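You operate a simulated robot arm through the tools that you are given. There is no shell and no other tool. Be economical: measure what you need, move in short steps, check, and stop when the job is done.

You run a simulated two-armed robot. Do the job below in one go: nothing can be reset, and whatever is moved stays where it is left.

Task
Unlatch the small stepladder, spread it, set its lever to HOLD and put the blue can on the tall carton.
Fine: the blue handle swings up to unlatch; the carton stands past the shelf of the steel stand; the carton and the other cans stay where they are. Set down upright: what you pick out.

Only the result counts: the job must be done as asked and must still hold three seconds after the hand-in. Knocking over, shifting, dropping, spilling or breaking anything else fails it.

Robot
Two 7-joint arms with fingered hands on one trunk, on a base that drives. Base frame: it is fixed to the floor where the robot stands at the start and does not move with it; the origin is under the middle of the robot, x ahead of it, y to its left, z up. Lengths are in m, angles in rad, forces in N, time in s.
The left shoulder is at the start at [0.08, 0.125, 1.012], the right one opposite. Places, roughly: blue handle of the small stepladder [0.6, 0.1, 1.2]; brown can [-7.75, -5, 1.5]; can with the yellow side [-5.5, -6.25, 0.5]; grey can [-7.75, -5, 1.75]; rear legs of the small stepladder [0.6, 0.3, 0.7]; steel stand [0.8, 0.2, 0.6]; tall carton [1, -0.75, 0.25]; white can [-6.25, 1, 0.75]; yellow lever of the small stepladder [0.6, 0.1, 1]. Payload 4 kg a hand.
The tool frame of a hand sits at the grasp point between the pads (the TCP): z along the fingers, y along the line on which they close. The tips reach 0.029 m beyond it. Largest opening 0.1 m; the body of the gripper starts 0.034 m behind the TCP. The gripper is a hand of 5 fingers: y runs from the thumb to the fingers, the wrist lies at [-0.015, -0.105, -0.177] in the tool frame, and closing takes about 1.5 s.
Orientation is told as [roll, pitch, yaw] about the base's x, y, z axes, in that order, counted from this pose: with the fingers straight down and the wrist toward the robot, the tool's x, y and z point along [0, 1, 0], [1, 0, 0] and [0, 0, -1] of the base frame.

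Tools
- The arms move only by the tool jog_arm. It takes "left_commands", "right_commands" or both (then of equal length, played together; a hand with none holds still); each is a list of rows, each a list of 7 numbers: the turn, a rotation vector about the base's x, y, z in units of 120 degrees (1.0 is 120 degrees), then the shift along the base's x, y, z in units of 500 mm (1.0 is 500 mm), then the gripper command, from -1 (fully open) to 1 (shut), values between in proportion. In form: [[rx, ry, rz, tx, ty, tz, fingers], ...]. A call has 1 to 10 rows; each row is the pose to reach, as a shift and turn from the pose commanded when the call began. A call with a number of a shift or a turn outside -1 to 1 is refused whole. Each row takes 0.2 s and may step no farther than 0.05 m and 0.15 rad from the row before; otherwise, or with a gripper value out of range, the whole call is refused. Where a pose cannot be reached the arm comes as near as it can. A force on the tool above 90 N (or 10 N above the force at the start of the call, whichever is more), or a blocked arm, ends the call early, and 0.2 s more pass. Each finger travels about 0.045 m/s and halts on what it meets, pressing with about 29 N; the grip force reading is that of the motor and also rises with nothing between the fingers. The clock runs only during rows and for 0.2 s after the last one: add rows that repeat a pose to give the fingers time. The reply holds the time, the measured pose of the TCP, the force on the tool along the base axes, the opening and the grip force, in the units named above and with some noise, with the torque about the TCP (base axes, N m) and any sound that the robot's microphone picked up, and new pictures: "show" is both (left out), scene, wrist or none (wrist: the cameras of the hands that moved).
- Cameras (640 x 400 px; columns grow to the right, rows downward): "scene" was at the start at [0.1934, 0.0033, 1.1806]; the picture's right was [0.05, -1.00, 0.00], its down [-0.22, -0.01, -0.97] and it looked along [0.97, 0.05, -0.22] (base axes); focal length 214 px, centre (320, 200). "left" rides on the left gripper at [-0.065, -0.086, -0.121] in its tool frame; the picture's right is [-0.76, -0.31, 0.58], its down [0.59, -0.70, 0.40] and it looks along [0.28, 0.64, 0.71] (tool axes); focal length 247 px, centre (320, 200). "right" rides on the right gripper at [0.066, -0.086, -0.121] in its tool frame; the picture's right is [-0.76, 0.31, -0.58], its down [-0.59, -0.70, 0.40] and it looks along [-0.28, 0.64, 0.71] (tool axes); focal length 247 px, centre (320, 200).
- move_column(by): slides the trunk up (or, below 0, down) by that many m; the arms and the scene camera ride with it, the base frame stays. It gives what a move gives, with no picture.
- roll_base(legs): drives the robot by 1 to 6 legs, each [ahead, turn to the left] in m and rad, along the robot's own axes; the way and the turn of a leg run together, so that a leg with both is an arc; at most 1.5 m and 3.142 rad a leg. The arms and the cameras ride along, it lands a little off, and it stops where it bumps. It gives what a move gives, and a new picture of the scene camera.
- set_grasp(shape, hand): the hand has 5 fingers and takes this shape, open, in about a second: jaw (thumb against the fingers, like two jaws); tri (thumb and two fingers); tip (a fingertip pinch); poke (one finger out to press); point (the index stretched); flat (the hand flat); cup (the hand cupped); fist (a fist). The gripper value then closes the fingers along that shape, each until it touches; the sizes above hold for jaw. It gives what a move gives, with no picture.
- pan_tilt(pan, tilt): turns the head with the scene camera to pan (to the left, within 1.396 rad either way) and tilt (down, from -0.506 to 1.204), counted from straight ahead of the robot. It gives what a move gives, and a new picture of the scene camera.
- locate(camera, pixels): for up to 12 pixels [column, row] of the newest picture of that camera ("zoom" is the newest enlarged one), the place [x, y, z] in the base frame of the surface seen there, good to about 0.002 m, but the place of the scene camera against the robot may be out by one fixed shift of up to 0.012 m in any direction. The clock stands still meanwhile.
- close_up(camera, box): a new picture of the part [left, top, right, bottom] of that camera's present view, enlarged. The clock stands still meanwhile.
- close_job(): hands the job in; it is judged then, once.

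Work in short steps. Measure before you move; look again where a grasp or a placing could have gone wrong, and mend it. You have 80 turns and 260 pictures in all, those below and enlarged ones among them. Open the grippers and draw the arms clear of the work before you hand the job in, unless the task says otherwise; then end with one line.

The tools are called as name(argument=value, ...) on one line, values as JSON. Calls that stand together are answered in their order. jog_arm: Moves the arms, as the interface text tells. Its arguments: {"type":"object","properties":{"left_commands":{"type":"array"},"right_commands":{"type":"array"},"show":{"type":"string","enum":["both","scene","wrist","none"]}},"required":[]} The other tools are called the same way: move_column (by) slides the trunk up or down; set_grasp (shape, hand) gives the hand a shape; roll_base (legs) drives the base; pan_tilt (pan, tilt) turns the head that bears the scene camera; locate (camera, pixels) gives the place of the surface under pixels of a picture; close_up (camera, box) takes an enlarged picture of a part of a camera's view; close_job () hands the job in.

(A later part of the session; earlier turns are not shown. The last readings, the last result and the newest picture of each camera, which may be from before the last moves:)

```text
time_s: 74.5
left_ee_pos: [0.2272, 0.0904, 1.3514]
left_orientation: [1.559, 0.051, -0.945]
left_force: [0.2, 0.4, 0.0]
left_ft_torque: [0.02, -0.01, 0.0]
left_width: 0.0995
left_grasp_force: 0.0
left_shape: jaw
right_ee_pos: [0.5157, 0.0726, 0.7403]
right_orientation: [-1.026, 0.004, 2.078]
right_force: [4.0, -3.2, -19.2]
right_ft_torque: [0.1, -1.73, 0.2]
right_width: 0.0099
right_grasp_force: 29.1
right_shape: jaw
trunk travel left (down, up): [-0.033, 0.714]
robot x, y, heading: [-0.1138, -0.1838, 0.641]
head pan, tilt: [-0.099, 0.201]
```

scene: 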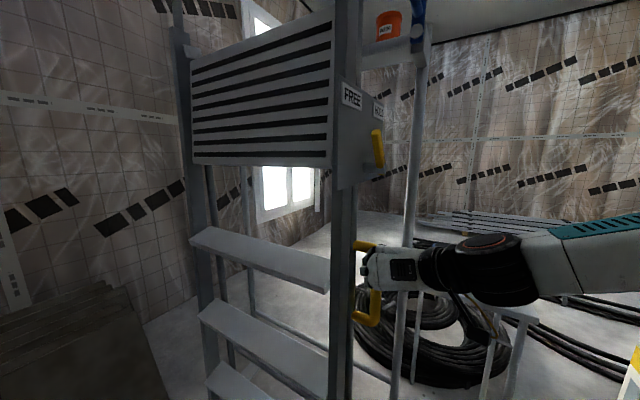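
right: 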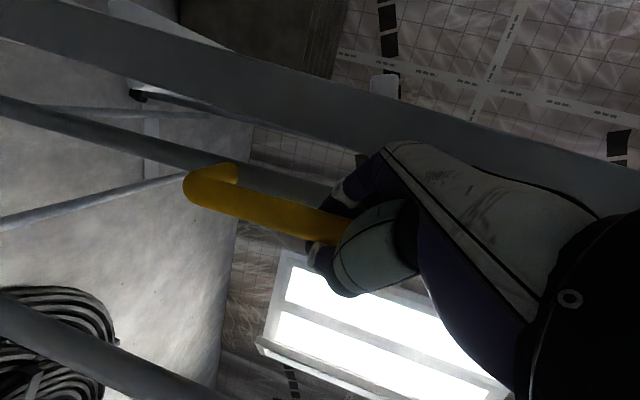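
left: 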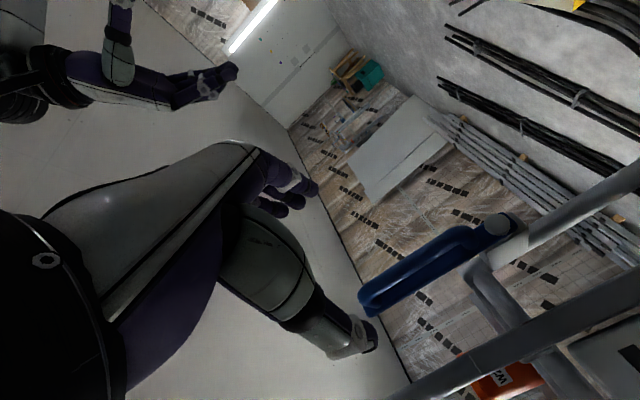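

The front rails and the rear tubes are now separating: the front foot is at (340,268) and the rear foot at (360,250) in the low view. I measure both.

pan_tilt(pan=0.1, tilt=0.8)

close_up(camera="scene", box=[200, 0, 460, 300])

locate(camera="scene", pixels=[[346, 239], [364, 220], [277, 176], [360, 150], [380, 150], [437, 23], [430, 105], [375, 60], [396, 90], [245, 20], [345, 220], [400, 200]])

```text
time_s: 75.5
left_ee_pos: [0.2277, 0.0897, 1.3527]
left_orientation: [1.557, 0.048, -0.946]
left_force: [0.6, 0.2, 0.4]
left_ft_torque: [0.05, 0.0, -0.01]
left_width: 0.1
left_grasp_force: 0.1
left_shape: jaw
right_ee_pos: [0.5163, 0.0717, 0.7405]
right_orientation: [-1.028, 0.003, 2.08]
right_force: [3.9, -2.6, -21.9]
right_ft_torque: [0.12, -1.71, 0.21]
right_width: 0.0098
right_grasp_force: 29.1
right_shape: jaw
trunk travel left (down, up): [-0.033, 0.714]
robot x, y, heading: [-0.1096, -0.18, 0.635]
head pan, tilt: [0.099, 0.799]
```

scene: 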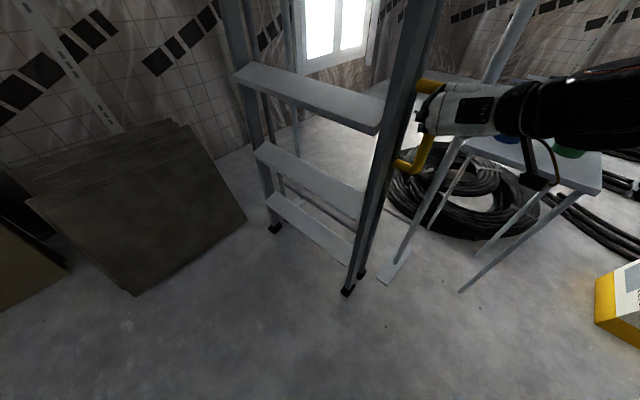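

```text
1.33 times, centred on (330, 150) of scene
```

zoom: 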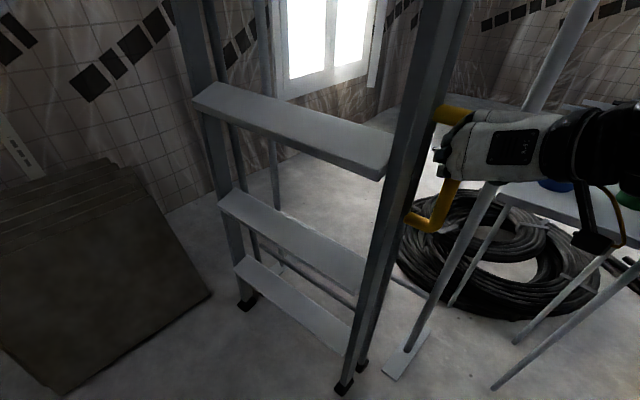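

```text
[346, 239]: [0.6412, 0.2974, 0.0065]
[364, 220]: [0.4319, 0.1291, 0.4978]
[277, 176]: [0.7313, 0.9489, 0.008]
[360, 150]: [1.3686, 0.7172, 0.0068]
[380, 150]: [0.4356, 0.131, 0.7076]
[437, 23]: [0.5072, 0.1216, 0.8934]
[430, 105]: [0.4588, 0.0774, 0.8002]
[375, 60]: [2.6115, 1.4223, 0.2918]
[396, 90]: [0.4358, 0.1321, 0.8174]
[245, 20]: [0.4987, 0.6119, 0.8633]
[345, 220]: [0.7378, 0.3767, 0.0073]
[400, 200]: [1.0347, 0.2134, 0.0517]
```

The grip seems to have run deeper into the palm. I measure the feet, rails, grip and top in this newest picture.

locate(camera="scene", pixels=[[346, 291], [362, 274], [275, 229], [425, 80], [420, 83], [410, 165], [428, 150], [355, 255], [366, 250], [235, 60], [262, 110], [400, 60]])

close_up(camera="scene", box=[320, 40, 480, 200])

```text
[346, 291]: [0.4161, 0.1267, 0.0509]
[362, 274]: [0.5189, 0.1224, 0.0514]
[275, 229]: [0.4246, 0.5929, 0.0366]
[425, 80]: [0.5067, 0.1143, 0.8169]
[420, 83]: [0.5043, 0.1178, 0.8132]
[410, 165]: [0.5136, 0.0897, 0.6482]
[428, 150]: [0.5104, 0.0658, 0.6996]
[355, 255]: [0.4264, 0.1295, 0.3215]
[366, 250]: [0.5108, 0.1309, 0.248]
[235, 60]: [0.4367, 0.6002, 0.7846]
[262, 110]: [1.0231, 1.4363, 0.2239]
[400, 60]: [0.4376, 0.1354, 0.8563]
```

```text
2.50 times, centred on (400, 120) of scene
```

zoom: 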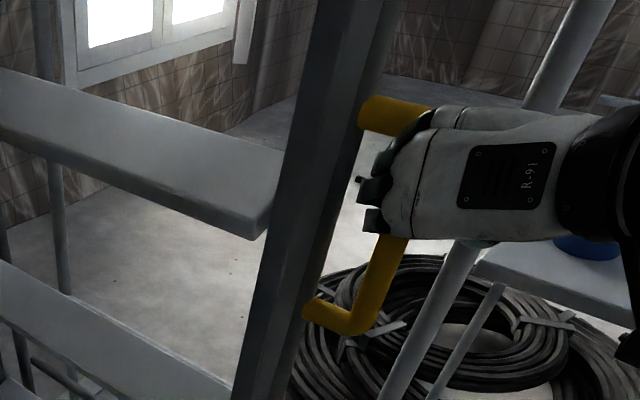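

The mechanism is clear now: front rail foot at x=0.416, rear foot at 0.519, with the hinge near z≈1.3. Spreading means drawing the front frame and the rear legs apart, so I bring the left hand down to the front right rail while the right hand holds the rear grip.

jog_arm(left_commands=[[0, 0, -0.02, 0, 0, -0.09, -1], [0, 0, -0.04, 0, 0, -0.18, -1], [0, 0, -0.06, 0, 0.0, -0.27, -1], [0, 0, -0.08, 0, 0.01, -0.36, -1], [0, 0, -0.1, 0, 0.02, -0.45, -1], [0, 0, -0.12, 0, 0.03, -0.54, -1], [0, 0, -0.14, 0, 0.04, -0.62, -1], [0, 0, -0.16, 0, 0.05, -0.7, -1], [0, 0, -0.18, 0, 0.06, -0.78, -1], [0, 0, -0.191, 0, 0.06, -0.86, -1]], show="both")

locate(camera="scene", pixels=[[300, 85], [370, 125], [355, 195], [290, 162], [345, 245], [300, 215], [385, 105], [372, 195], [392, 140], [376, 200]])

```text
time_s: 77.7
left_ee_pos: [0.2573, 0.1419, 0.9458]
left_orientation: [1.558, 0.051, -1.349]
left_force: [-0.2, -0.4, -0.1]
left_ft_torque: [-0.03, 0.02, 0.02]
left_width: 0.0999
left_grasp_force: 0.1
left_shape: jaw
left hand out of reach, approached as far as the arm can: row 9, 10
right_ee_pos: [0.5161, 0.0724, 0.7399]
right_orientation: [-1.031, 0.003, 2.08]
right_force: [2.8, 2.5, -23.4]
right_ft_torque: [0.02, -1.65, 0.21]
right_width: 0.0101
right_grasp_force: 29.1
right_shape: jaw
trunk travel left (down, up): [-0.033, 0.714]
robot x, y, heading: [-0.1145, -0.1843, 0.642]
head pan, tilt: [0.099, 0.799]
```

scene: 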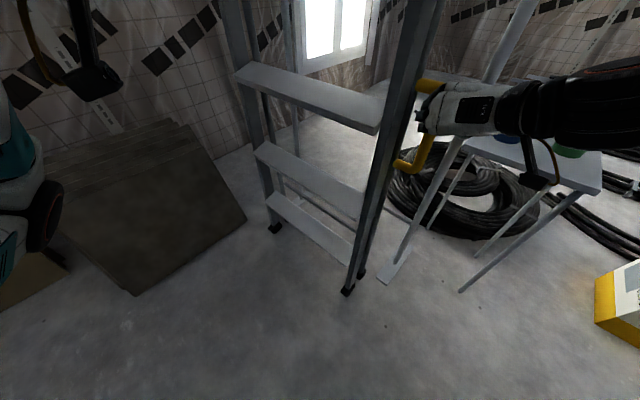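
left: 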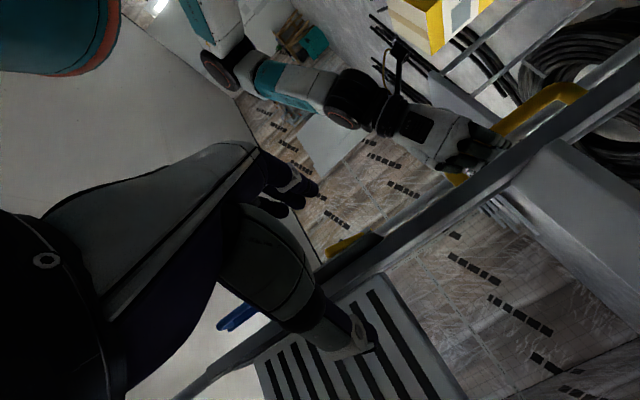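

```text
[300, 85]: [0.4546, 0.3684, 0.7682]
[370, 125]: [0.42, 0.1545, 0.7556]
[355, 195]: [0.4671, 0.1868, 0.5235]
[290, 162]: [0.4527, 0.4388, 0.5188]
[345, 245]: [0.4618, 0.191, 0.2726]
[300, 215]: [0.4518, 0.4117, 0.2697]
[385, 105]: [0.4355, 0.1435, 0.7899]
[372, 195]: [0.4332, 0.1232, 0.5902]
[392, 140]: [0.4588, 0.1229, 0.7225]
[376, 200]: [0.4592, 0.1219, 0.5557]
```

The treads are at z≈0.77, 0.52 and 0.27 and the rail at x 0.43–0.465, y 0.12–0.15. I bring the left hand, tilted down, to a pre-grasp in front of the rail at z≈0.63.

jog_arm(left_commands=[[-0.0097, 0.0427, 0, 0.03, -0.01, -0.085, -1], [-0.0193, 0.0853, 0, 0.06, -0.02, -0.17, -1], [-0.029, 0.128, 0, 0.09, -0.03, -0.255, -1], [-0.0387, 0.1707, 0, 0.12, -0.04, -0.34, -1], [-0.0483, 0.2133, 0, 0.15, -0.05, -0.425, -1], [-0.058, 0.256, 0, 0.176, -0.054, -0.512, -1]], show="both")

```text
time_s: 79.1
left_ee_pos: [0.3454, 0.1165, 0.6932]
left_orientation: [1.006, 0.044, -1.373]
left_force: [-0.1, 0.2, -0.3]
left_ft_torque: [-0.02, 0.01, 0.02]
left_width: 0.1001
left_grasp_force: 0.1
left_shape: jaw
left hand out of reach, approached as far as the arm can: row 1
right_ee_pos: [0.5147, 0.0725, 0.7405]
right_orientation: [-1.03, 0.004, 2.081]
right_force: [3.7, 1.3, -22.8]
right_ft_torque: [0.08, -1.53, 0.22]
right_width: 0.0103
right_grasp_force: 29.4
right_shape: jaw
trunk travel left (down, up): [-0.033, 0.714]
robot x, y, heading: [-0.1134, -0.1781, 0.64]
head pan, tilt: [0.099, 0.799]
```

scene: 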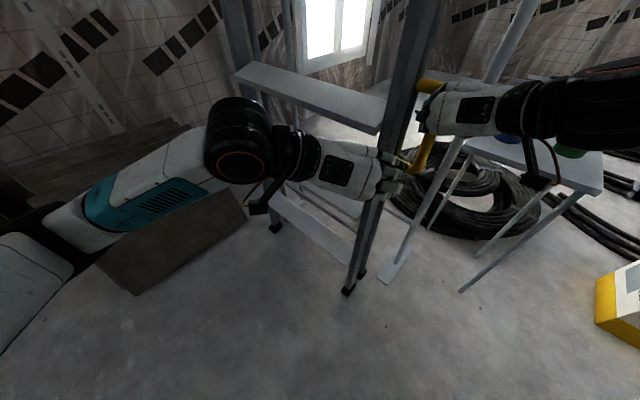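
left: 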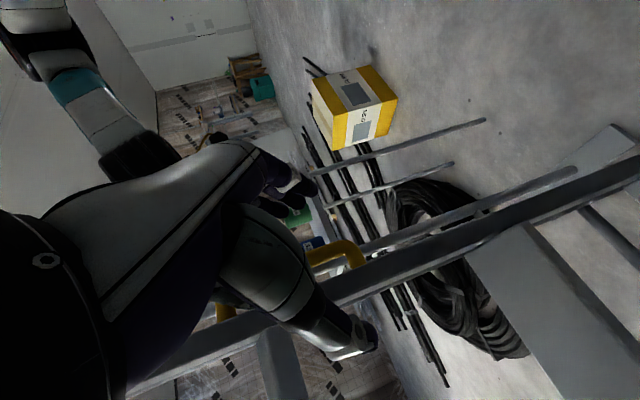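

The rail lies between the left thumb and fingers. I advance 0.115 m and then close.

jog_arm(left_commands=[[0, 0, 0, 0.065, 0.014, -0.04, -1], [0, 0, 0, 0.13, 0.028, -0.08, -1], [0, 0, 0, 0.19, 0.043, -0.12, -1], [0, 0, 0, 0.19, 0.043, -0.12, 0], [0, 0, 0, 0.19, 0.043, -0.12, 1], [0, 0, 0, 0.19, 0.043, -0.12, 1], [0, 0, 0, 0.19, 0.043, -0.12, 1], [0, 0, 0, 0.19, 0.043, -0.12, 1], [0, 0, 0, 0.19, 0.043, -0.12, 1]], show="both")

```text
time_s: 81.1
left_ee_pos: [0.4381, 0.1377, 0.6323]
left_orientation: [1.009, 0.044, -1.373]
left_force: [-0.8, -1.2, -0.5]
left_ft_torque: [0.08, -0.02, -0.22]
left_width: 0.0188
left_grasp_force: 28.8
left_shape: jaw
right_ee_pos: [0.5163, 0.0712, 0.7396]
right_orientation: [-1.03, 0.002, 2.082]
right_force: [7.0, 5.3, -22.9]
right_ft_torque: [0.01, -1.48, 0.17]
right_width: 0.01
right_grasp_force: 29.3
right_shape: jaw
trunk travel left (down, up): [-0.033, 0.714]
robot x, y, heading: [-0.1107, -0.1809, 0.642]
head pan, tilt: [0.099, 0.799]
```

scene: 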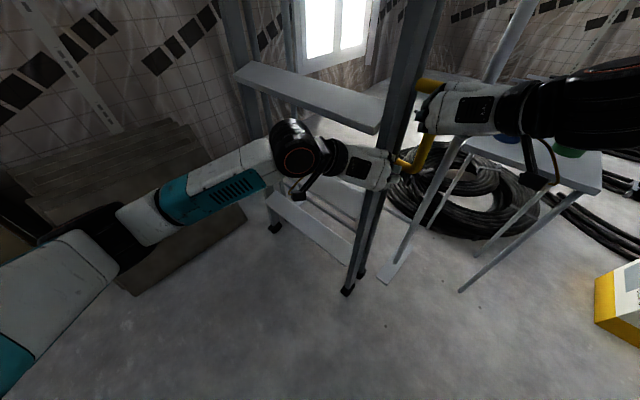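
left: 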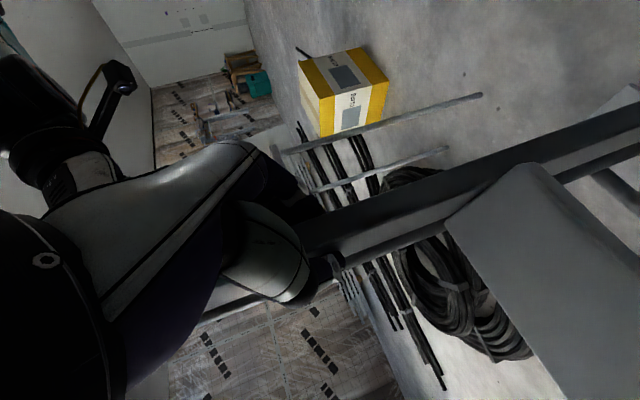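

The rail is gripped (0.019 m). I draw the hands apart: the left 0.04 m toward −x and the right 0.03 m toward +x.

jog_arm(left_commands=[[0, 0.004, 0, -0.015, 0, 0, 1], [0, 0.008, 0, -0.03, 0, 0, 1], [0, 0.012, 0, -0.045, 0, 0, 1], [0, 0.016, 0, -0.06, 0, 0, 1], [0, 0.02, 0, -0.08, 0, 0, 1]], right_commands=[[0, -0.004, 0, 0.012, 0, 0, 1], [0, -0.008, 0, 0.024, 0, 0, 1], [0, -0.012, 0, 0.036, 0, 0, 1], [0, -0.016, 0, 0.048, 0, 0, 1], [0, -0.02, 0, 0.06, 0, 0, 1]], show="scene")

```text
time_s: 82.3
left_ee_pos: [0.3995, 0.1371, 0.6377]
left_orientation: [0.986, 0.045, -1.374]
left_force: [10.8, -5.4, 32.5]
left_ft_torque: [-0.31, -0.72, -0.15]
left_width: 0.0189
left_grasp_force: 29.0
left_shape: jaw
right_ee_pos: [0.5409, 0.0718, 0.742]
right_orientation: [-1.063, 0.023, 2.085]
right_force: [-15.3, 7.3, -28.9]
right_ft_torque: [-0.48, -0.91, 0.23]
right_width: 0.0109
right_grasp_force: 29.2
right_shape: jaw
trunk travel left (down, up): [-0.033, 0.714]
robot x, y, heading: [-0.1126, -0.1816, 0.64]
head pan, tilt: [0.099, 0.799]
```

scene: 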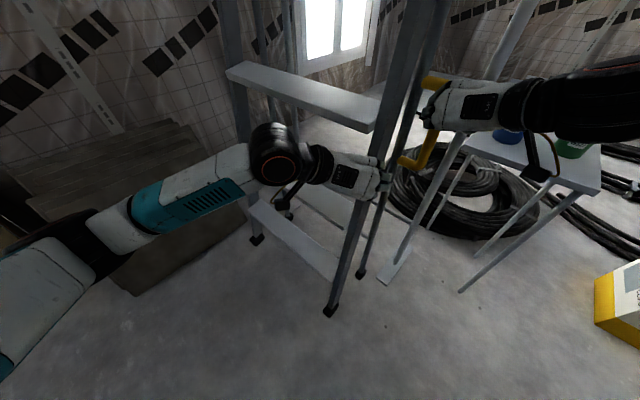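

It works: the feet are separating and forces are moderate. I continue, easing the vertical forces.

jog_arm(left_commands=[[0, 0.005, 0, -0.02, 0, 0.004, 1], [0, 0.01, 0, -0.04, 0, 0.008, 1], [0, 0.015, 0, -0.06, 0, 0.01, 1], [0, 0.02, 0, -0.08, 0, 0.01, 1], [0, 0.025, 0, -0.1, 0, 0.01, 1], [0, 0.03, 0, -0.12, 0, 0.01, 1]], right_commands=[[0, -0.005, 0, 0.01, 0, -0.006, 1], [0, -0.01, 0, 0.02, 0, -0.01, 1], [0, -0.015, 0, 0.03, 0, -0.012, 1], [0, -0.02, 0, 0.04, 0, -0.012, 1], [0, -0.025, 0, 0.05, 0, -0.012, 1], [0, -0.03, 0, 0.06, 0, -0.012, 1]], show="scene")

```text
time_s: 83.7
left_ee_pos: [0.3403, 0.1377, 0.6468]
left_orientation: [0.934, 0.056, -1.378]
left_force: [21.4, -8.6, 40.5]
left_ft_torque: [-0.56, -0.94, -0.18]
left_width: 0.0177
left_grasp_force: 28.2
left_shape: jaw
right_ee_pos: [0.5681, 0.0727, 0.7403]
right_orientation: [-1.125, 0.052, 2.089]
right_force: [-28.9, 5.1, 0.3]
right_ft_torque: [0.38, -0.83, 0.38]
right_width: 0.0107
right_grasp_force: 29.5
right_shape: jaw
trunk travel left (down, up): [-0.033, 0.714]
robot x, y, heading: [-0.1123, -0.1819, 0.642]
head pan, tilt: [0.099, 0.799]
```

scene: 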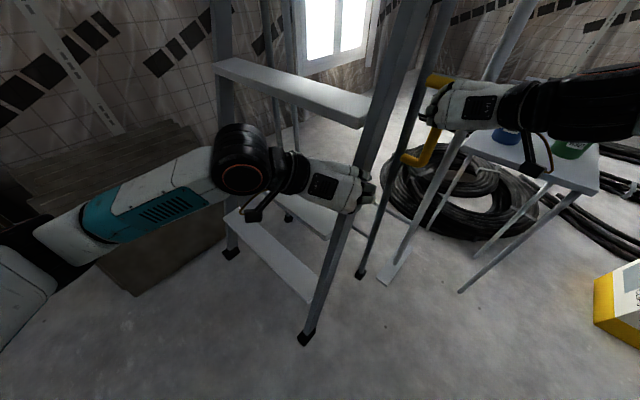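

Spreading well. I continue with the left another 0.06 m and the right 0.02 m.

jog_arm(left_commands=[[0, 0.006, 0, -0.02, 0, 0.006, 1], [0, 0.012, 0, -0.04, 0, 0.01, 1], [0, 0.018, 0, -0.06, 0, 0.014, 1], [0, 0.024, 0, -0.08, 0, 0.018, 1], [0, 0.03, 0, -0.1, 0, 0.022, 1], [0, 0.036, 0, -0.12, 0, 0.026, 1]], right_commands=[[0, -0.004, 0, 0.008, 0, 0, 1], [0, -0.008, 0, 0.016, 0, 0, 1], [0, -0.012, 0, 0.024, 0, 0, 1], [0, -0.016, 0, 0.03, 0, 0, 1], [0, -0.02, 0, 0.036, 0, 0, 1], [0, -0.024, 0, 0.04, 0, 0, 1]], show="scene")

```text
time_s: 85.1
left_ee_pos: [0.2761, 0.1378, 0.6533]
left_orientation: [0.851, 0.07, -1.381]
left_force: [26.4, -3.8, 33.4]
left_ft_torque: [-0.49, -0.92, 0.0]
left_width: 0.0175
left_grasp_force: 29.1
left_shape: jaw
right_ee_pos: [0.586, 0.0739, 0.7375]
right_orientation: [-1.164, 0.076, 2.091]
right_force: [-37.4, 7.7, -2.9]
right_ft_torque: [0.33, -1.22, 0.38]
right_width: 0.0103
right_grasp_force: 29.3
right_shape: jaw
trunk travel left (down, up): [-0.033, 0.714]
robot x, y, heading: [-0.1141, -0.1841, 0.643]
head pan, tilt: [0.099, 0.799]
```

scene: 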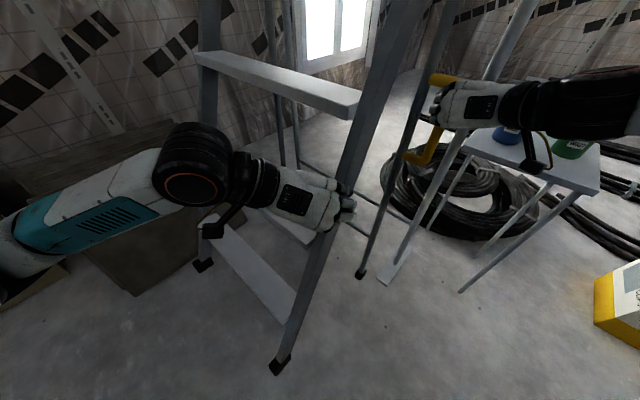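

I measure the current spread before going on.

locate(camera="scene", pixels=[[280, 365], [361, 273], [202, 264], [312, 230], [385, 80], [378, 210], [415, 90], [300, 70]])

jog_arm(left_commands=[[0, 0.006, 0, -0.016, 0, 0.006, 1], [0, 0.012, 0, -0.032, 0, 0.01, 1], [0, 0.018, 0, -0.048, 0, 0.014, 1], [0, 0.024, 0, -0.064, 0, 0.018, 1], [0, 0.03, 0, -0.08, 0, 0.022, 1]], right_commands=[[0, -0.004, 0, 0.008, 0, 0, 1], [0, -0.008, 0, 0.016, 0, 0, 1], [0, -0.012, 0, 0.024, 0, 0, 1], [0, -0.016, 0, 0.03, 0, 0, 1], [0, -0.02, 0, 0.036, 0, 0, 1]], show="scene")

```text
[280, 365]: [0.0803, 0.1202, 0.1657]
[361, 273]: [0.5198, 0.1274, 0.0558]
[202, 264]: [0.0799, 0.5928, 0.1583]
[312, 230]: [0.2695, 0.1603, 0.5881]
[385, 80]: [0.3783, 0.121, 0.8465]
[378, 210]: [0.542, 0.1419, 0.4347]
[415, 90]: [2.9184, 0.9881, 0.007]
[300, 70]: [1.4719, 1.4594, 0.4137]
```

```text
time_s: 86.3
left_ee_pos: [0.2366, 0.1369, 0.6638]
left_orientation: [0.782, 0.084, -1.387]
left_force: [26.7, -3.8, 26.5]
left_ft_torque: [-0.42, -0.78, -0.01]
left_width: 0.0173
left_grasp_force: 29.0
left_shape: jaw
right_ee_pos: [0.6062, 0.0746, 0.7379]
right_orientation: [-1.202, 0.097, 2.09]
right_force: [-37.0, 8.3, -2.4]
right_ft_torque: [0.19, -0.66, 0.25]
right_width: 0.0102
right_grasp_force: 28.9
right_shape: jaw
trunk travel left (down, up): [-0.033, 0.714]
robot x, y, heading: [-0.1121, -0.1821, 0.638]
head pan, tilt: [0.099, 0.799]
```

scene: 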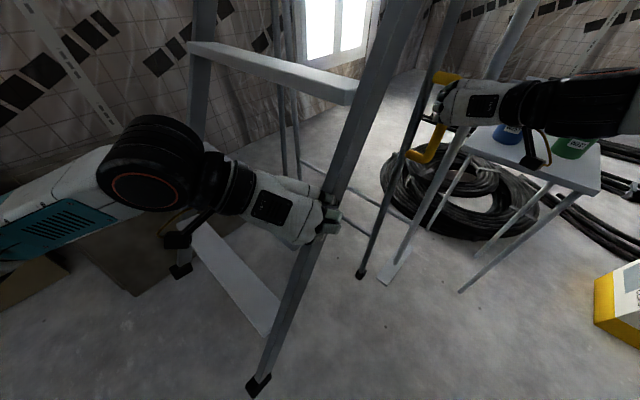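

The front foot is off the floor, so the front frame swings about the top hinge while the rear feet stay at x≈0.52. I measure the present angle and the hinge position.

locate(camera="scene", pixels=[[260, 383], [361, 273], [183, 270], [280, 340], [375, 60], [378, 210], [398, 160], [345, 130]])

pan_tilt(pan=-0.1, tilt=0.0)

```text
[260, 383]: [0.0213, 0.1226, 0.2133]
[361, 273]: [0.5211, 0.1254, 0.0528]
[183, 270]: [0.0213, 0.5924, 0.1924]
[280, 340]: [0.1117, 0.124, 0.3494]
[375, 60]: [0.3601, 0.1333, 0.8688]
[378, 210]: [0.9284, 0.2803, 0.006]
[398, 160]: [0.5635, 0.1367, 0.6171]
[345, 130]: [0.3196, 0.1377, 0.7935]
```

```text
time_s: 87.5
left_ee_pos: [0.2373, 0.137, 0.6628]
left_orientation: [0.783, 0.084, -1.389]
left_force: [25.3, -3.5, 24.4]
left_ft_torque: [-0.44, -0.72, 0.03]
left_width: 0.0173
left_grasp_force: 28.7
left_shape: jaw
right_ee_pos: [0.6062, 0.076, 0.7361]
right_orientation: [-1.201, 0.097, 2.09]
right_force: [-35.8, 18.7, -4.9]
right_ft_torque: [0.04, -0.84, -0.16]
right_width: 0.0107
right_grasp_force: 29.1
right_shape: jaw
trunk travel left (down, up): [-0.033, 0.714]
robot x, y, heading: [-0.1107, -0.182, 0.643]
head pan, tilt: [-0.099, 0.0]
```

scene: 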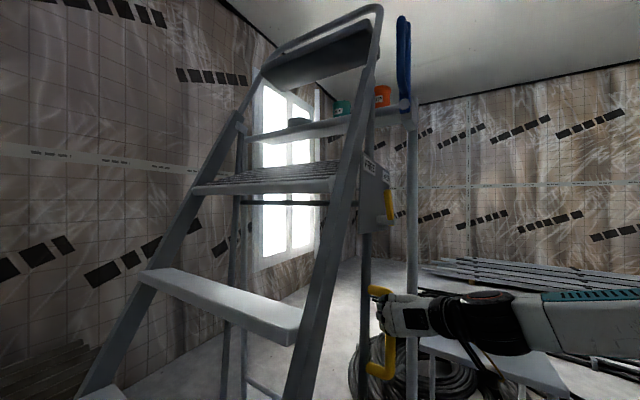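

The slatted panel is a platform that levels out as the ladder spreads, and it is nearly level now. I enlarge and measure it.

close_up(camera="scene", box=[180, 80, 440, 280])

locate(camera="scene", pixels=[[200, 190], [325, 187], [225, 176], [330, 168], [375, 20], [305, 300], [368, 165], [391, 205], [392, 218], [362, 260], [372, 130], [300, 203]])

```text
2.00 times, centred on (310, 180) of scene
```

zoom: 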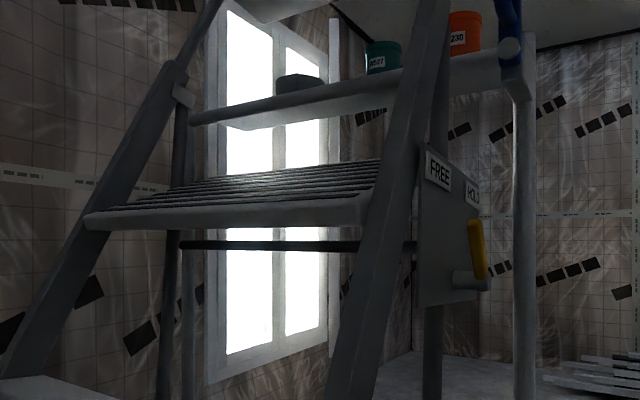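

```text
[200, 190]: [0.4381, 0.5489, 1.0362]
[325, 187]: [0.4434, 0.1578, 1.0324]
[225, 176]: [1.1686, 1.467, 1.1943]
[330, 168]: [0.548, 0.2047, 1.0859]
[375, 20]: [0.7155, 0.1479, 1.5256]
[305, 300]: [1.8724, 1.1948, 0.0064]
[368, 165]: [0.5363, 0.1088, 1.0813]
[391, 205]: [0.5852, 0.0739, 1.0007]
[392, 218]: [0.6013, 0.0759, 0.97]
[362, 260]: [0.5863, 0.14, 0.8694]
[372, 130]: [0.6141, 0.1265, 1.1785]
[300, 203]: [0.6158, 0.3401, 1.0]
```

From here the robot's own base is where the front feet must land, so I will work from the ladder's right side instead. First I set the ladder down gently as a narrow A-frame: the right hand brings the rear legs forward and the left lowers the front feet.

jog_arm(left_commands=[[0, -0.012, 0, -0.001, 0, -0.025, 1], [0, -0.024, 0, -0.002, 0, -0.05, 1], [0, -0.036, 0, -0.003, 0, -0.075, 1], [0, -0.048, 0, -0.005, 0, -0.1, 1], [0, -0.06, 0, -0.007, 0, -0.125, 1], [0, -0.072, 0, -0.01, 0, -0.15, 1], [0, -0.084, 0, -0.014, 0, -0.175, 1], [0, -0.092, 0, -0.016, 0, -0.2, 1]], right_commands=[[0, -0.007, 0, -0.02, 0, 0, 1], [0, -0.014, 0, -0.04, 0, 0, 1], [0, -0.021, 0, -0.06, 0, 0, 1], [0, -0.028, 0, -0.08, 0, 0, 1], [0, -0.035, 0, -0.1, 0, 0, 1], [0, -0.042, 0, -0.12, 0, 0, 1], [0, -0.049, 0, -0.14, 0, 0, 1], [0, -0.055, 0, -0.16, 0, 0, 1]], show="scene")

pan_tilt(pan=0.1, tilt=0.8)

```text
time_s: 89.1
left_ee_pos: [0.2327, 0.1426, 0.5713]
left_orientation: [0.941, 0.049, -1.373]
left_force: [1.3, 0.0, -0.2]
left_ft_torque: [0.0, 0.02, 0.01]
left_width: 0.0154
left_grasp_force: 28.9
left_shape: jaw
right_ee_pos: [0.5749, 0.0682, 0.7419]
right_orientation: [-1.221, 0.142, 2.078]
right_force: [-3.8, 72.0, -11.9]
right_ft_torque: [-0.77, -0.33, -1.36]
right_width: 0.0127
right_grasp_force: 29.6
right_shape: jaw
right hand out of reach, approached as far as the arm can: row 2, 3, 4, 5, 6, 7, 8
trunk travel left (down, up): [-0.033, 0.714]
robot x, y, heading: [-0.1127, -0.1793, 0.657]
head pan, tilt: [-0.099, 0.0]
stopped in row 8 (right hand): the force on the tool passed its limit at 128 N (the readings are from after the stop); the commanded pose is now the measured one
```

scene: 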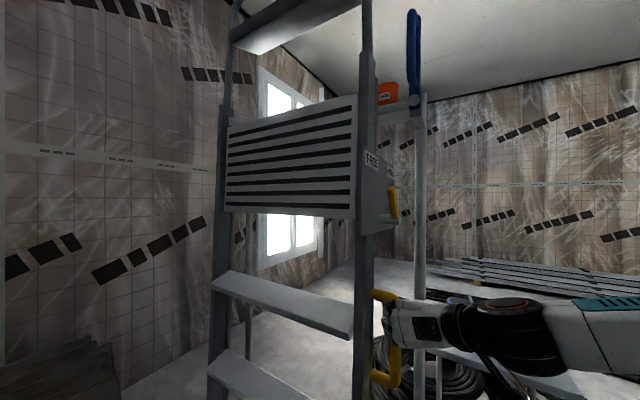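

```text
time_s: 90.2
left_ee_pos: [0.2354, 0.1475, 0.5704]
left_orientation: [0.939, 0.052, -1.368]
left_force: [0.0, 0.4, -0.6]
left_ft_torque: [0.01, -0.01, -0.04]
left_width: 0.016
left_grasp_force: 28.6
left_shape: jaw
right_ee_pos: [0.5836, 0.0679, 0.7413]
right_orientation: [-1.219, 0.148, 2.066]
right_force: [0.2, 51.2, -16.4]
right_ft_torque: [-0.19, -0.41, -0.84]
right_width: 0.012
right_grasp_force: 29.7
right_shape: jaw
trunk travel left (down, up): [-0.033, 0.714]
robot x, y, heading: [-0.1083, -0.1785, 0.701]
head pan, tilt: [0.099, 0.799]
```

scene: 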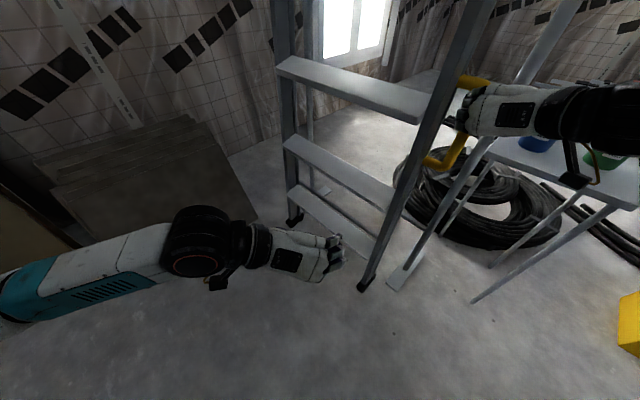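

The left hand slipped off the rail and the front swung softly back to folded. I let the rear grip go back to its leaning position (x≈0.596), open, and withdraw the right hand.

jog_arm(right_commands=[[0, 0, 0, 0.015, 0.006, 0, 1], [0, 0, 0, 0.025, 0.01, 0, 0.5], [0, 0, 0, 0.025, 0.01, 0, 0.1], [0, 0, 0, 0.025, 0.01, 0, -0.1], [0, 0, 0, 0.025, 0.01, 0, -0.1], [0, 0, 0, -0.03, -0.03, 0.03, -0.1], [0, 0, 0, -0.08, -0.08, 0.07, -0.1], [0, 0, 0, -0.14, -0.13, 0.11, -0.1]], left_commands=[[0, 0, 0, 0, 0, 0, 0], [0, 0, 0, 0, 0, 0, -1], [0, 0, 0, 0, 0, 0, -1], [0, 0, 0, -0.02, 0, 0.0, -1], [0, 0, 0, -0.04, 0, 0.04, -1], [0, 0, 0, -0.06, 0, 0.1, -1], [0, 0, 0, -0.06, 0, 0.16, -1], [0, 0, 0, -0.06, 0, 0.22, -1]], show="scene")

pan_tilt(pan=-0.15, tilt=0.35)

```text
time_s: 90.6
left_ee_pos: [0.2383, 0.1493, 0.5732]
left_orientation: [0.942, 0.054, -1.371]
left_force: [0.7, 0.0, -0.2]
left_ft_torque: [-0.01, 0.03, -0.01]
left_width: 0.042
left_grasp_force: 0.0
left_shape: jaw
right_ee_pos: [0.5895, 0.0696, 0.7422]
right_orientation: [-1.213, 0.149, 2.065]
right_force: [5.8, 42.0, -14.0]
right_ft_torque: [-0.17, -0.17, -0.71]
right_width: 0.0115
right_grasp_force: 29.1
right_shape: jaw
trunk travel left (down, up): [-0.033, 0.714]
robot x, y, heading: [-0.1067, -0.1731, 0.73]
head pan, tilt: [0.099, 0.799]
stopped in row 1 (right hand): the arm was blocked; the commanded pose is now the measured one
```

scene: 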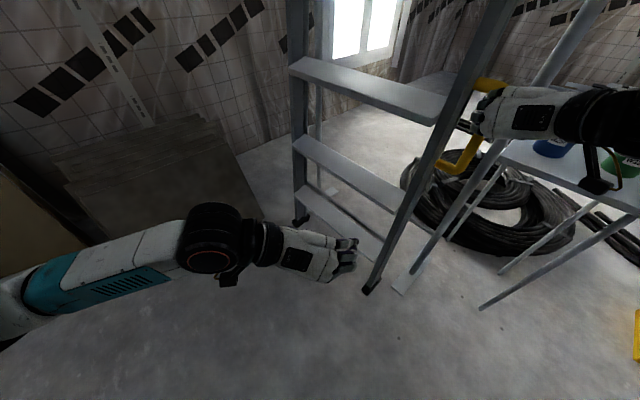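

```text
time_s: 91.5
left_ee_pos: [0.2333, 0.1464, 0.5726]
left_orientation: [0.941, 0.052, -1.37]
left_force: [-0.1, -1.0, 0.1]
left_ft_torque: [-0.03, 0.02, 0.03]
left_width: 0.0495
left_grasp_force: 0.0
left_shape: jaw
right_ee_pos: [0.5841, 0.0671, 0.742]
right_orientation: [-1.219, 0.148, 2.068]
right_force: [3.0, 46.0, -9.8]
right_ft_torque: [-0.06, -0.28, -0.68]
right_width: 0.0119
right_grasp_force: 29.3
right_shape: jaw
trunk travel left (down, up): [-0.033, 0.714]
robot x, y, heading: [-0.1084, -0.1785, 0.71]
head pan, tilt: [-0.15, 0.351]
```

scene: 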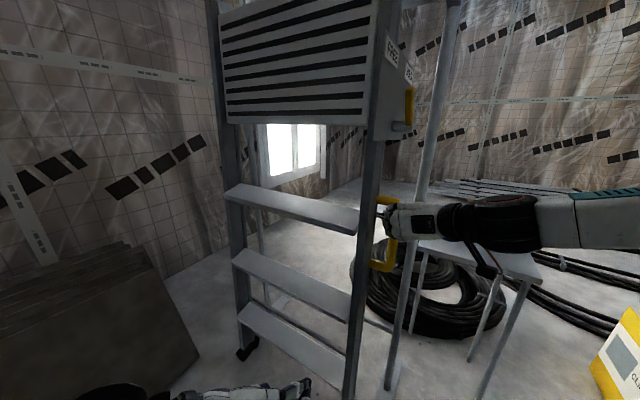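

The ladder is folded and leaning. I open the right hand in place now, before withdrawing.

jog_arm(right_commands=[[0, 0, 0, 0, 0, 0, 0.5], [0, 0, 0, 0, 0, 0, 0], [0, 0, 0, 0, 0, 0, -0.2], [0, 0, 0, 0, 0, 0, -0.2], [0, 0, 0, -0.02, -0.02, 0.01, -0.2], [0, 0, 0, -0.06, -0.06, 0.03, -0.2], [0, 0, 0, -0.1, -0.11, 0.05, -0.2], [0, 0, 0, -0.14, -0.16, 0.07, -0.2]], show="both")

```text
time_s: 93.3
left_ee_pos: [0.2348, 0.1445, 0.5752]
left_orientation: [0.943, 0.056, -1.369]
left_force: [0.2, 0.1, -0.4]
left_ft_torque: [-0.01, -0.03, 0.01]
left_width: 0.0493
left_grasp_force: 0.0
left_shape: jaw
right_ee_pos: [0.5157, -0.0146, 0.7812]
right_orientation: [-1.219, 0.144, 2.064]
right_force: [1.0, 0.1, -0.2]
right_ft_torque: [0.03, -0.01, -0.04]
right_width: 0.06
right_grasp_force: 0.1
right_shape: jaw
trunk travel left (down, up): [-0.033, 0.714]
robot x, y, heading: [-0.1106, -0.1761, 0.699]
head pan, tilt: [-0.15, 0.351]
```

scene: 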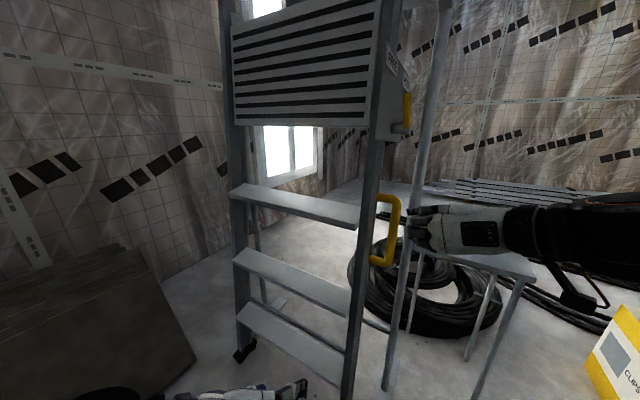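
right: 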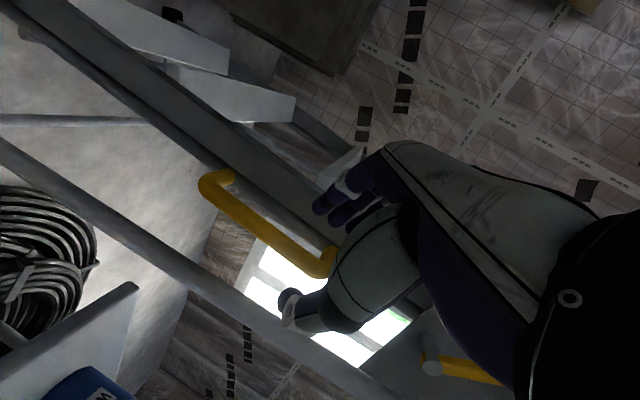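

I measure where the ladder rests now.

locate(camera="scene", pixels=[[393, 62], [397, 210], [391, 255], [246, 348], [407, 110], [370, 220], [347, 385], [300, 120], [375, 300], [418, 180]])

close_up(camera="scene", box=[220, 0, 440, 400])

```text
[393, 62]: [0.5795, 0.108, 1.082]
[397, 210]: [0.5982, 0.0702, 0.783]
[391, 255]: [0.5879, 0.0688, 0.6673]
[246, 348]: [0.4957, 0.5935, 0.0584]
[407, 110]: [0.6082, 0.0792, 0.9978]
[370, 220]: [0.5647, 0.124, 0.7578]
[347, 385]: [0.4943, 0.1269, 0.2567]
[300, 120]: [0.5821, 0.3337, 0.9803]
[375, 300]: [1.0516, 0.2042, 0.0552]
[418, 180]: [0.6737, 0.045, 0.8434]
```

```text
1.00 times, centred on (330, 200) of scene (not enlarged: the box is as wide or as high as the picture)
```

zoom: 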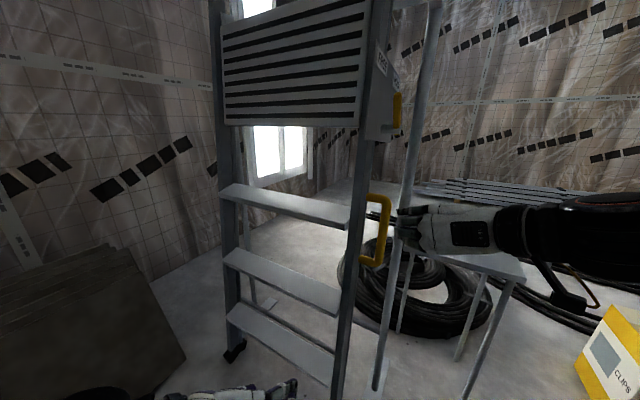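

The ladder is back exactly in its leaning place (grip x=0.598). I draw both hands in and up before driving round to the ladder's right side.

jog_arm(right_commands=[[0, 0, 0, -0.03, -0.03, 0.05, -0.5], [0, 0, 0, -0.07, -0.06, 0.1, -0.8], [0, 0, 0, -0.11, -0.09, 0.16, -1], [0, 0, 0, -0.15, -0.12, 0.22, -1], [0, 0, 0, -0.19, -0.15, 0.29, -1], [0, 0, 0, -0.22, -0.18, 0.36, -1]], left_commands=[[0, 0, 0, 0, 0, 0.08, -1], [0, 0, 0, 0, 0, 0.16, -1], [0, 0, 0, 0, 0, 0.24, -1], [0, 0, 0, 0, 0, 0.32, -1], [0, 0, 0, 0, 0, 0.4, -1], [0, 0, 0, 0, 0, 0.48, -1]], show="scene")

roll_base(legs=[[0, -1.61], [0.5, 0], [0, 2.48]])

```text
time_s: 94.7
left_ee_pos: [0.2366, 0.1433, 0.8149]
left_orientation: [0.941, 0.057, -1.37]
left_force: [-0.2, 0.3, 0.4]
left_ft_torque: [0.0, -0.01, 0.01]
left_width: 0.0997
left_grasp_force: 0.0
left_shape: jaw
left hand out of reach, approached as far as the arm can: row 2, 3, 4
right_ee_pos: [0.4283, -0.0827, 0.9118]
right_orientation: [-1.224, 0.142, 2.068]
right_force: [-0.3, -0.2, -0.7]
right_ft_torque: [0.03, 0.01, 0.0]
right_width: 0.0999
right_grasp_force: 0.0
right_shape: jaw
right hand out of reach, approached as far as the arm can: row 4, 5, 6
trunk travel left (down, up): [-0.033, 0.714]
robot x, y, heading: [-0.1061, -0.1766, 0.699]
head pan, tilt: [-0.15, 0.351]
```

scene: 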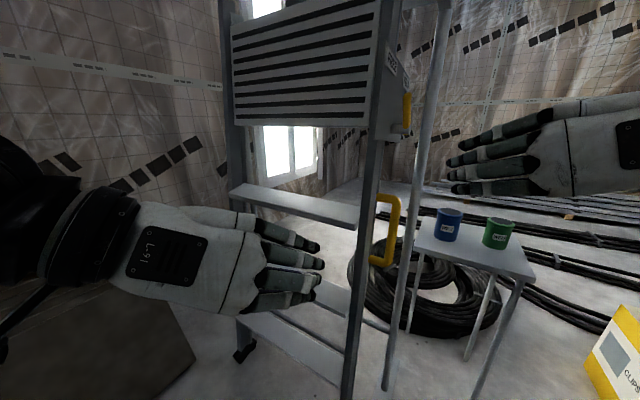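

```text
time_s: 107.7
left_ee_pos: [0.1634, -0.1052, 0.8144]
left_orientation: [0.94, 0.056, -0.457]
left_force: [-0.1, -0.1, -0.5]
left_ft_torque: [0.01, 0.01, -0.01]
left_width: 0.1
left_grasp_force: 0.1
left_shape: jaw
right_ee_pos: [0.4602, -0.0913, 0.9137]
right_orientation: [-1.22, 0.135, 2.982]
right_force: [0.3, -0.3, -0.3]
right_ft_torque: [-0.04, 0.0, -0.02]
right_width: 0.0999
right_grasp_force: 0.0
right_shape: jaw
trunk travel left (down, up): [-0.033, 0.714]
robot x, y, heading: [0.2116, -0.574, 1.61]
head pan, tilt: [-0.15, 0.351]
```

scene: 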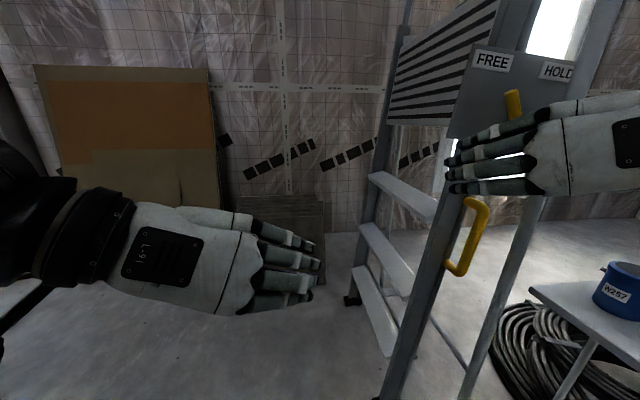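

This is a good spot: the grip is at (470,235) with the right hand just above it. I yaw the right hand −0.4 rad and go to the pre-grasp at (0.546,−0.008,0.764).

jog_arm(right_commands=[[0, 0, -0.04, 0.02, 0.03, -0.06, -0.4], [0, 0, -0.08, 0.05, 0.06, -0.12, -0.2], [0, 0, -0.12, 0.09, 0.095, -0.18, -0.2], [0, 0, -0.16, 0.13, 0.13, -0.24, -0.2], [0, 0, -0.191, 0.172, 0.166, -0.3, -0.2]], show="both")

```text
time_s: 108.9
left_ee_pos: [0.1633, -0.1059, 0.8135]
left_orientation: [0.943, 0.056, -0.457]
left_force: [-0.1, -0.1, 0.0]
left_ft_torque: [-0.03, -0.02, -0.02]
left_width: 0.0999
left_grasp_force: 0.0
left_shape: jaw
right_ee_pos: [0.5481, -0.0054, 0.7609]
right_orientation: [-1.22, 0.136, 2.58]
right_force: [-0.2, 0.2, 0.0]
right_ft_torque: [-0.05, 0.03, 0.02]
right_width: 0.0602
right_grasp_force: 0.1
right_shape: jaw
right hand out of reach, approached as far as the arm can: row 1, 2, 3, 4
trunk travel left (down, up): [-0.033, 0.714]
robot x, y, heading: [0.2114, -0.5708, 1.615]
head pan, tilt: [-0.15, 0.351]
```

scene: 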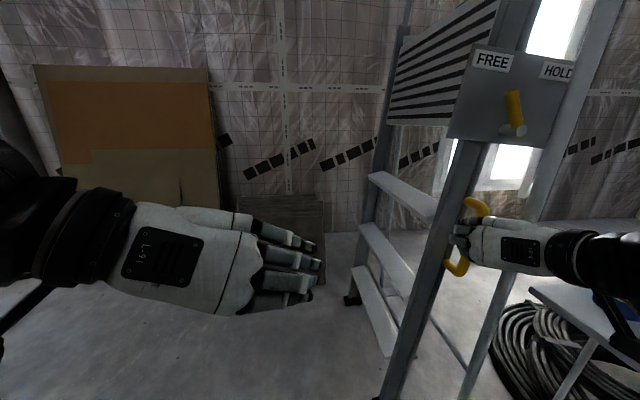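
right: 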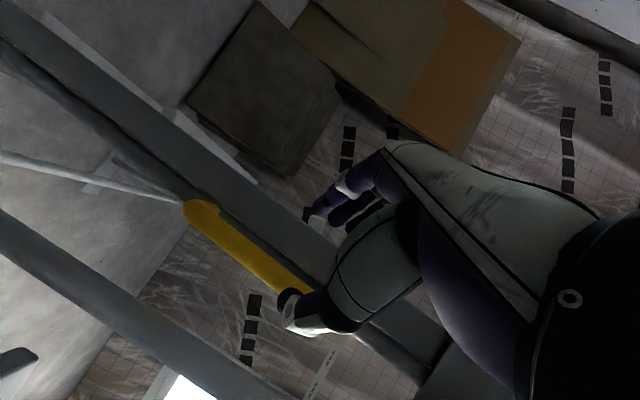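

The bar looks close to the thumb at (290,300), so I bias slightly toward +x and advance 0.085 m.

jog_arm(right_commands=[[0, 0, 0, 0.044, 0.042, -0.02, -0.2], [0, 0, 0, 0.076, 0.085, -0.04, -0.2], [0, 0, 0, 0.108, 0.13, -0.06, -0.2]], show="both")

close_up(camera="scene", box=[400, 160, 560, 300])

```text
time_s: 109.7
left_ee_pos: [0.1637, -0.1056, 0.8121]
left_orientation: [0.942, 0.055, -0.456]
left_force: [0.0, 0.1, 0.6]
left_ft_torque: [-0.03, -0.01, 0.0]
left_width: 0.0997
left_grasp_force: 0.2
left_shape: jaw
right_ee_pos: [0.5951, 0.0505, 0.7361]
right_orientation: [-1.214, 0.139, 2.579]
right_force: [0.1, -1.1, 0.2]
right_ft_torque: [0.04, 0.03, -0.02]
right_width: 0.06
right_grasp_force: 0.1
right_shape: jaw
right hand out of reach, approached as far as the arm can: row 3
trunk travel left (down, up): [-0.033, 0.714]
robot x, y, heading: [0.2104, -0.5732, 1.609]
head pan, tilt: [-0.15, 0.351]
```

scene: 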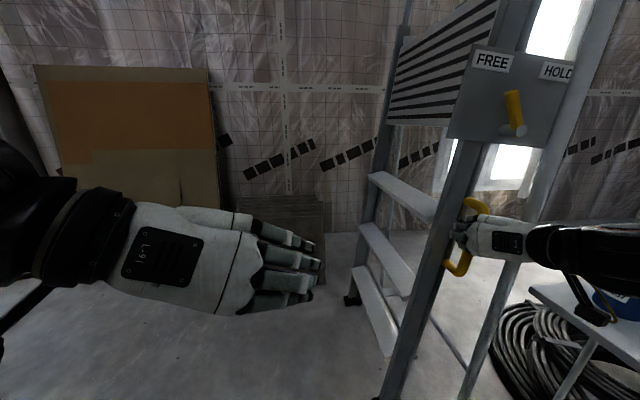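
right: 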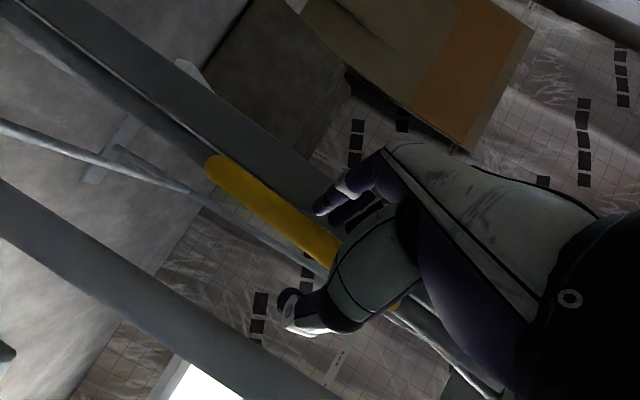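

```text
2.86 times, centred on (480, 230) of scene
```

zoom: 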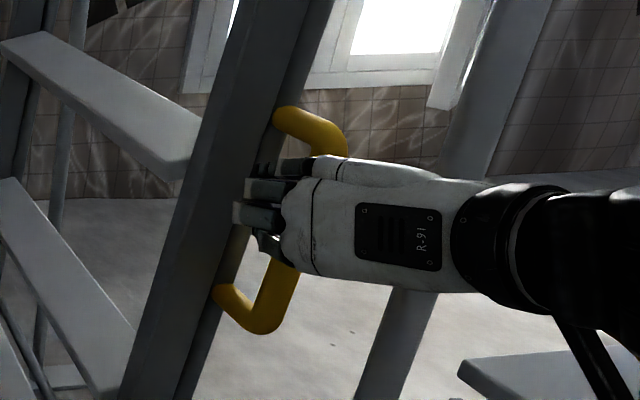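

The bar is between the jaws but the TCP is 0.018 m short, at the limit of reach. I roll the base ahead 0.02 m and then close.

roll_base(legs=[[0.02, 0]])

jog_arm(right_commands=[[0, 0, 0, 0, 0, 0, 0.4], [0, 0, 0, 0, 0, 0, 1], [0, 0, 0, 0, 0, 0, 1], [0, 0, 0, 0, 0, 0, 1], [0, 0, 0, 0, 0, 0, 1], [0, 0, 0, 0, 0, 0, 1]], show="wrist")

```text
time_s: 110.5
left_ee_pos: [0.1629, -0.085, 0.8143]
left_orientation: [0.944, 0.057, -0.454]
left_force: [0.3, -0.6, 0.1]
left_ft_torque: [0.01, -0.02, -0.02]
left_width: 0.0997
left_grasp_force: 0.1
left_shape: jaw
right_ee_pos: [0.5929, 0.0721, 0.7358]
right_orientation: [-1.215, 0.136, 2.581]
right_force: [0.6, -0.2, -0.2]
right_ft_torque: [0.0, -0.01, 0.04]
right_width: 0.0599
right_grasp_force: 0.1
right_shape: jaw
trunk travel left (down, up): [-0.033, 0.714]
robot x, y, heading: [0.21, -0.552, 1.617]
head pan, tilt: [-0.15, 0.351]
```

scene: 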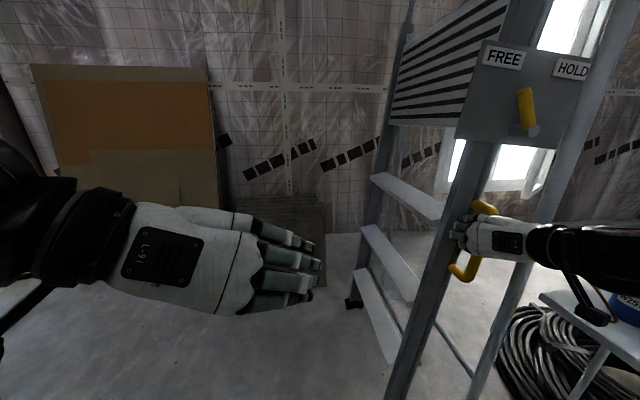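

```text
time_s: 111.9
left_ee_pos: [0.1646, -0.0845, 0.8131]
left_orientation: [0.939, 0.055, -0.455]
left_force: [-0.2, 0.1, 0.5]
left_ft_torque: [-0.01, -0.01, 0.0]
left_width: 0.0999
left_grasp_force: 0.1
left_shape: jaw
right_ee_pos: [0.5941, 0.0716, 0.7357]
right_orientation: [-1.216, 0.136, 2.578]
right_force: [4.5, 7.8, 1.0]
right_ft_torque: [0.08, 0.04, 0.05]
right_width: 0.0108
right_grasp_force: 28.9
right_shape: jaw
trunk travel left (down, up): [-0.033, 0.714]
robot x, y, heading: [0.207, -0.5516, 1.614]
head pan, tilt: [-0.15, 0.351]
```

right: 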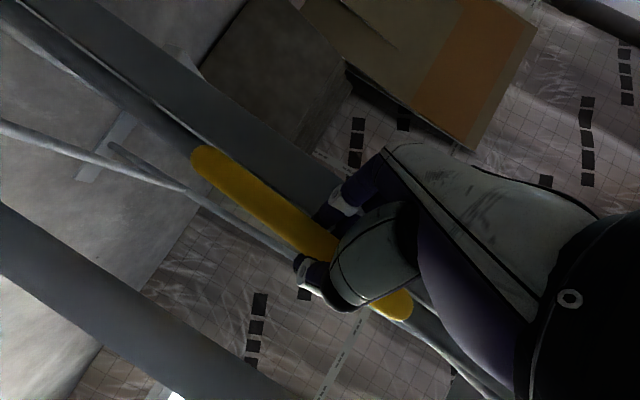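

The grip is held firmly. I pull toward −x along an arc about the rear feet, by 0.2 rad.

jog_arm(right_commands=[[0, -0.0119, 0, -0.035, 0, 0.003, 1], [0, -0.024, 0, -0.07, 0, 0.006, 1], [0, -0.036, 0, -0.105, 0, 0.008, 1], [0, -0.048, 0, -0.14, 0, 0.009, 1], [0, -0.06, 0, -0.175, 0, 0.009, 1], [0, -0.072, 0, -0.21, 0, 0.008, 1], [0, -0.084, 0, -0.245, 0, 0.006, 1], [0, -0.095, 0, -0.28, 0, 0.003, 1]], show="scene")

```text
time_s: 113.7
left_ee_pos: [0.1606, -0.0849, 0.8134]
left_orientation: [0.942, 0.055, -0.454]
left_force: [0.0, -0.5, -0.8]
left_ft_torque: [0.01, -0.01, -0.04]
left_width: 0.1001
left_grasp_force: 0.1
left_shape: jaw
right_ee_pos: [0.4474, 0.0714, 0.7362]
right_orientation: [-1.324, 0.307, 2.569]
right_force: [-18.6, -1.0, -3.4]
right_ft_torque: [-0.09, 0.16, 0.22]
right_width: 0.0113
right_grasp_force: 28.7
right_shape: jaw
trunk travel left (down, up): [-0.033, 0.714]
robot x, y, heading: [0.2109, -0.554, 1.615]
head pan, tilt: [-0.15, 0.351]
```

scene: 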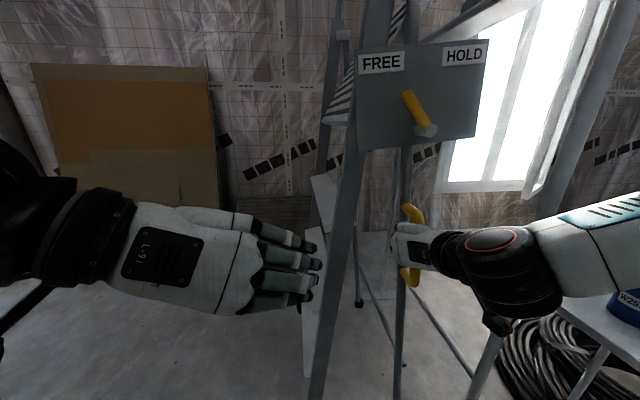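

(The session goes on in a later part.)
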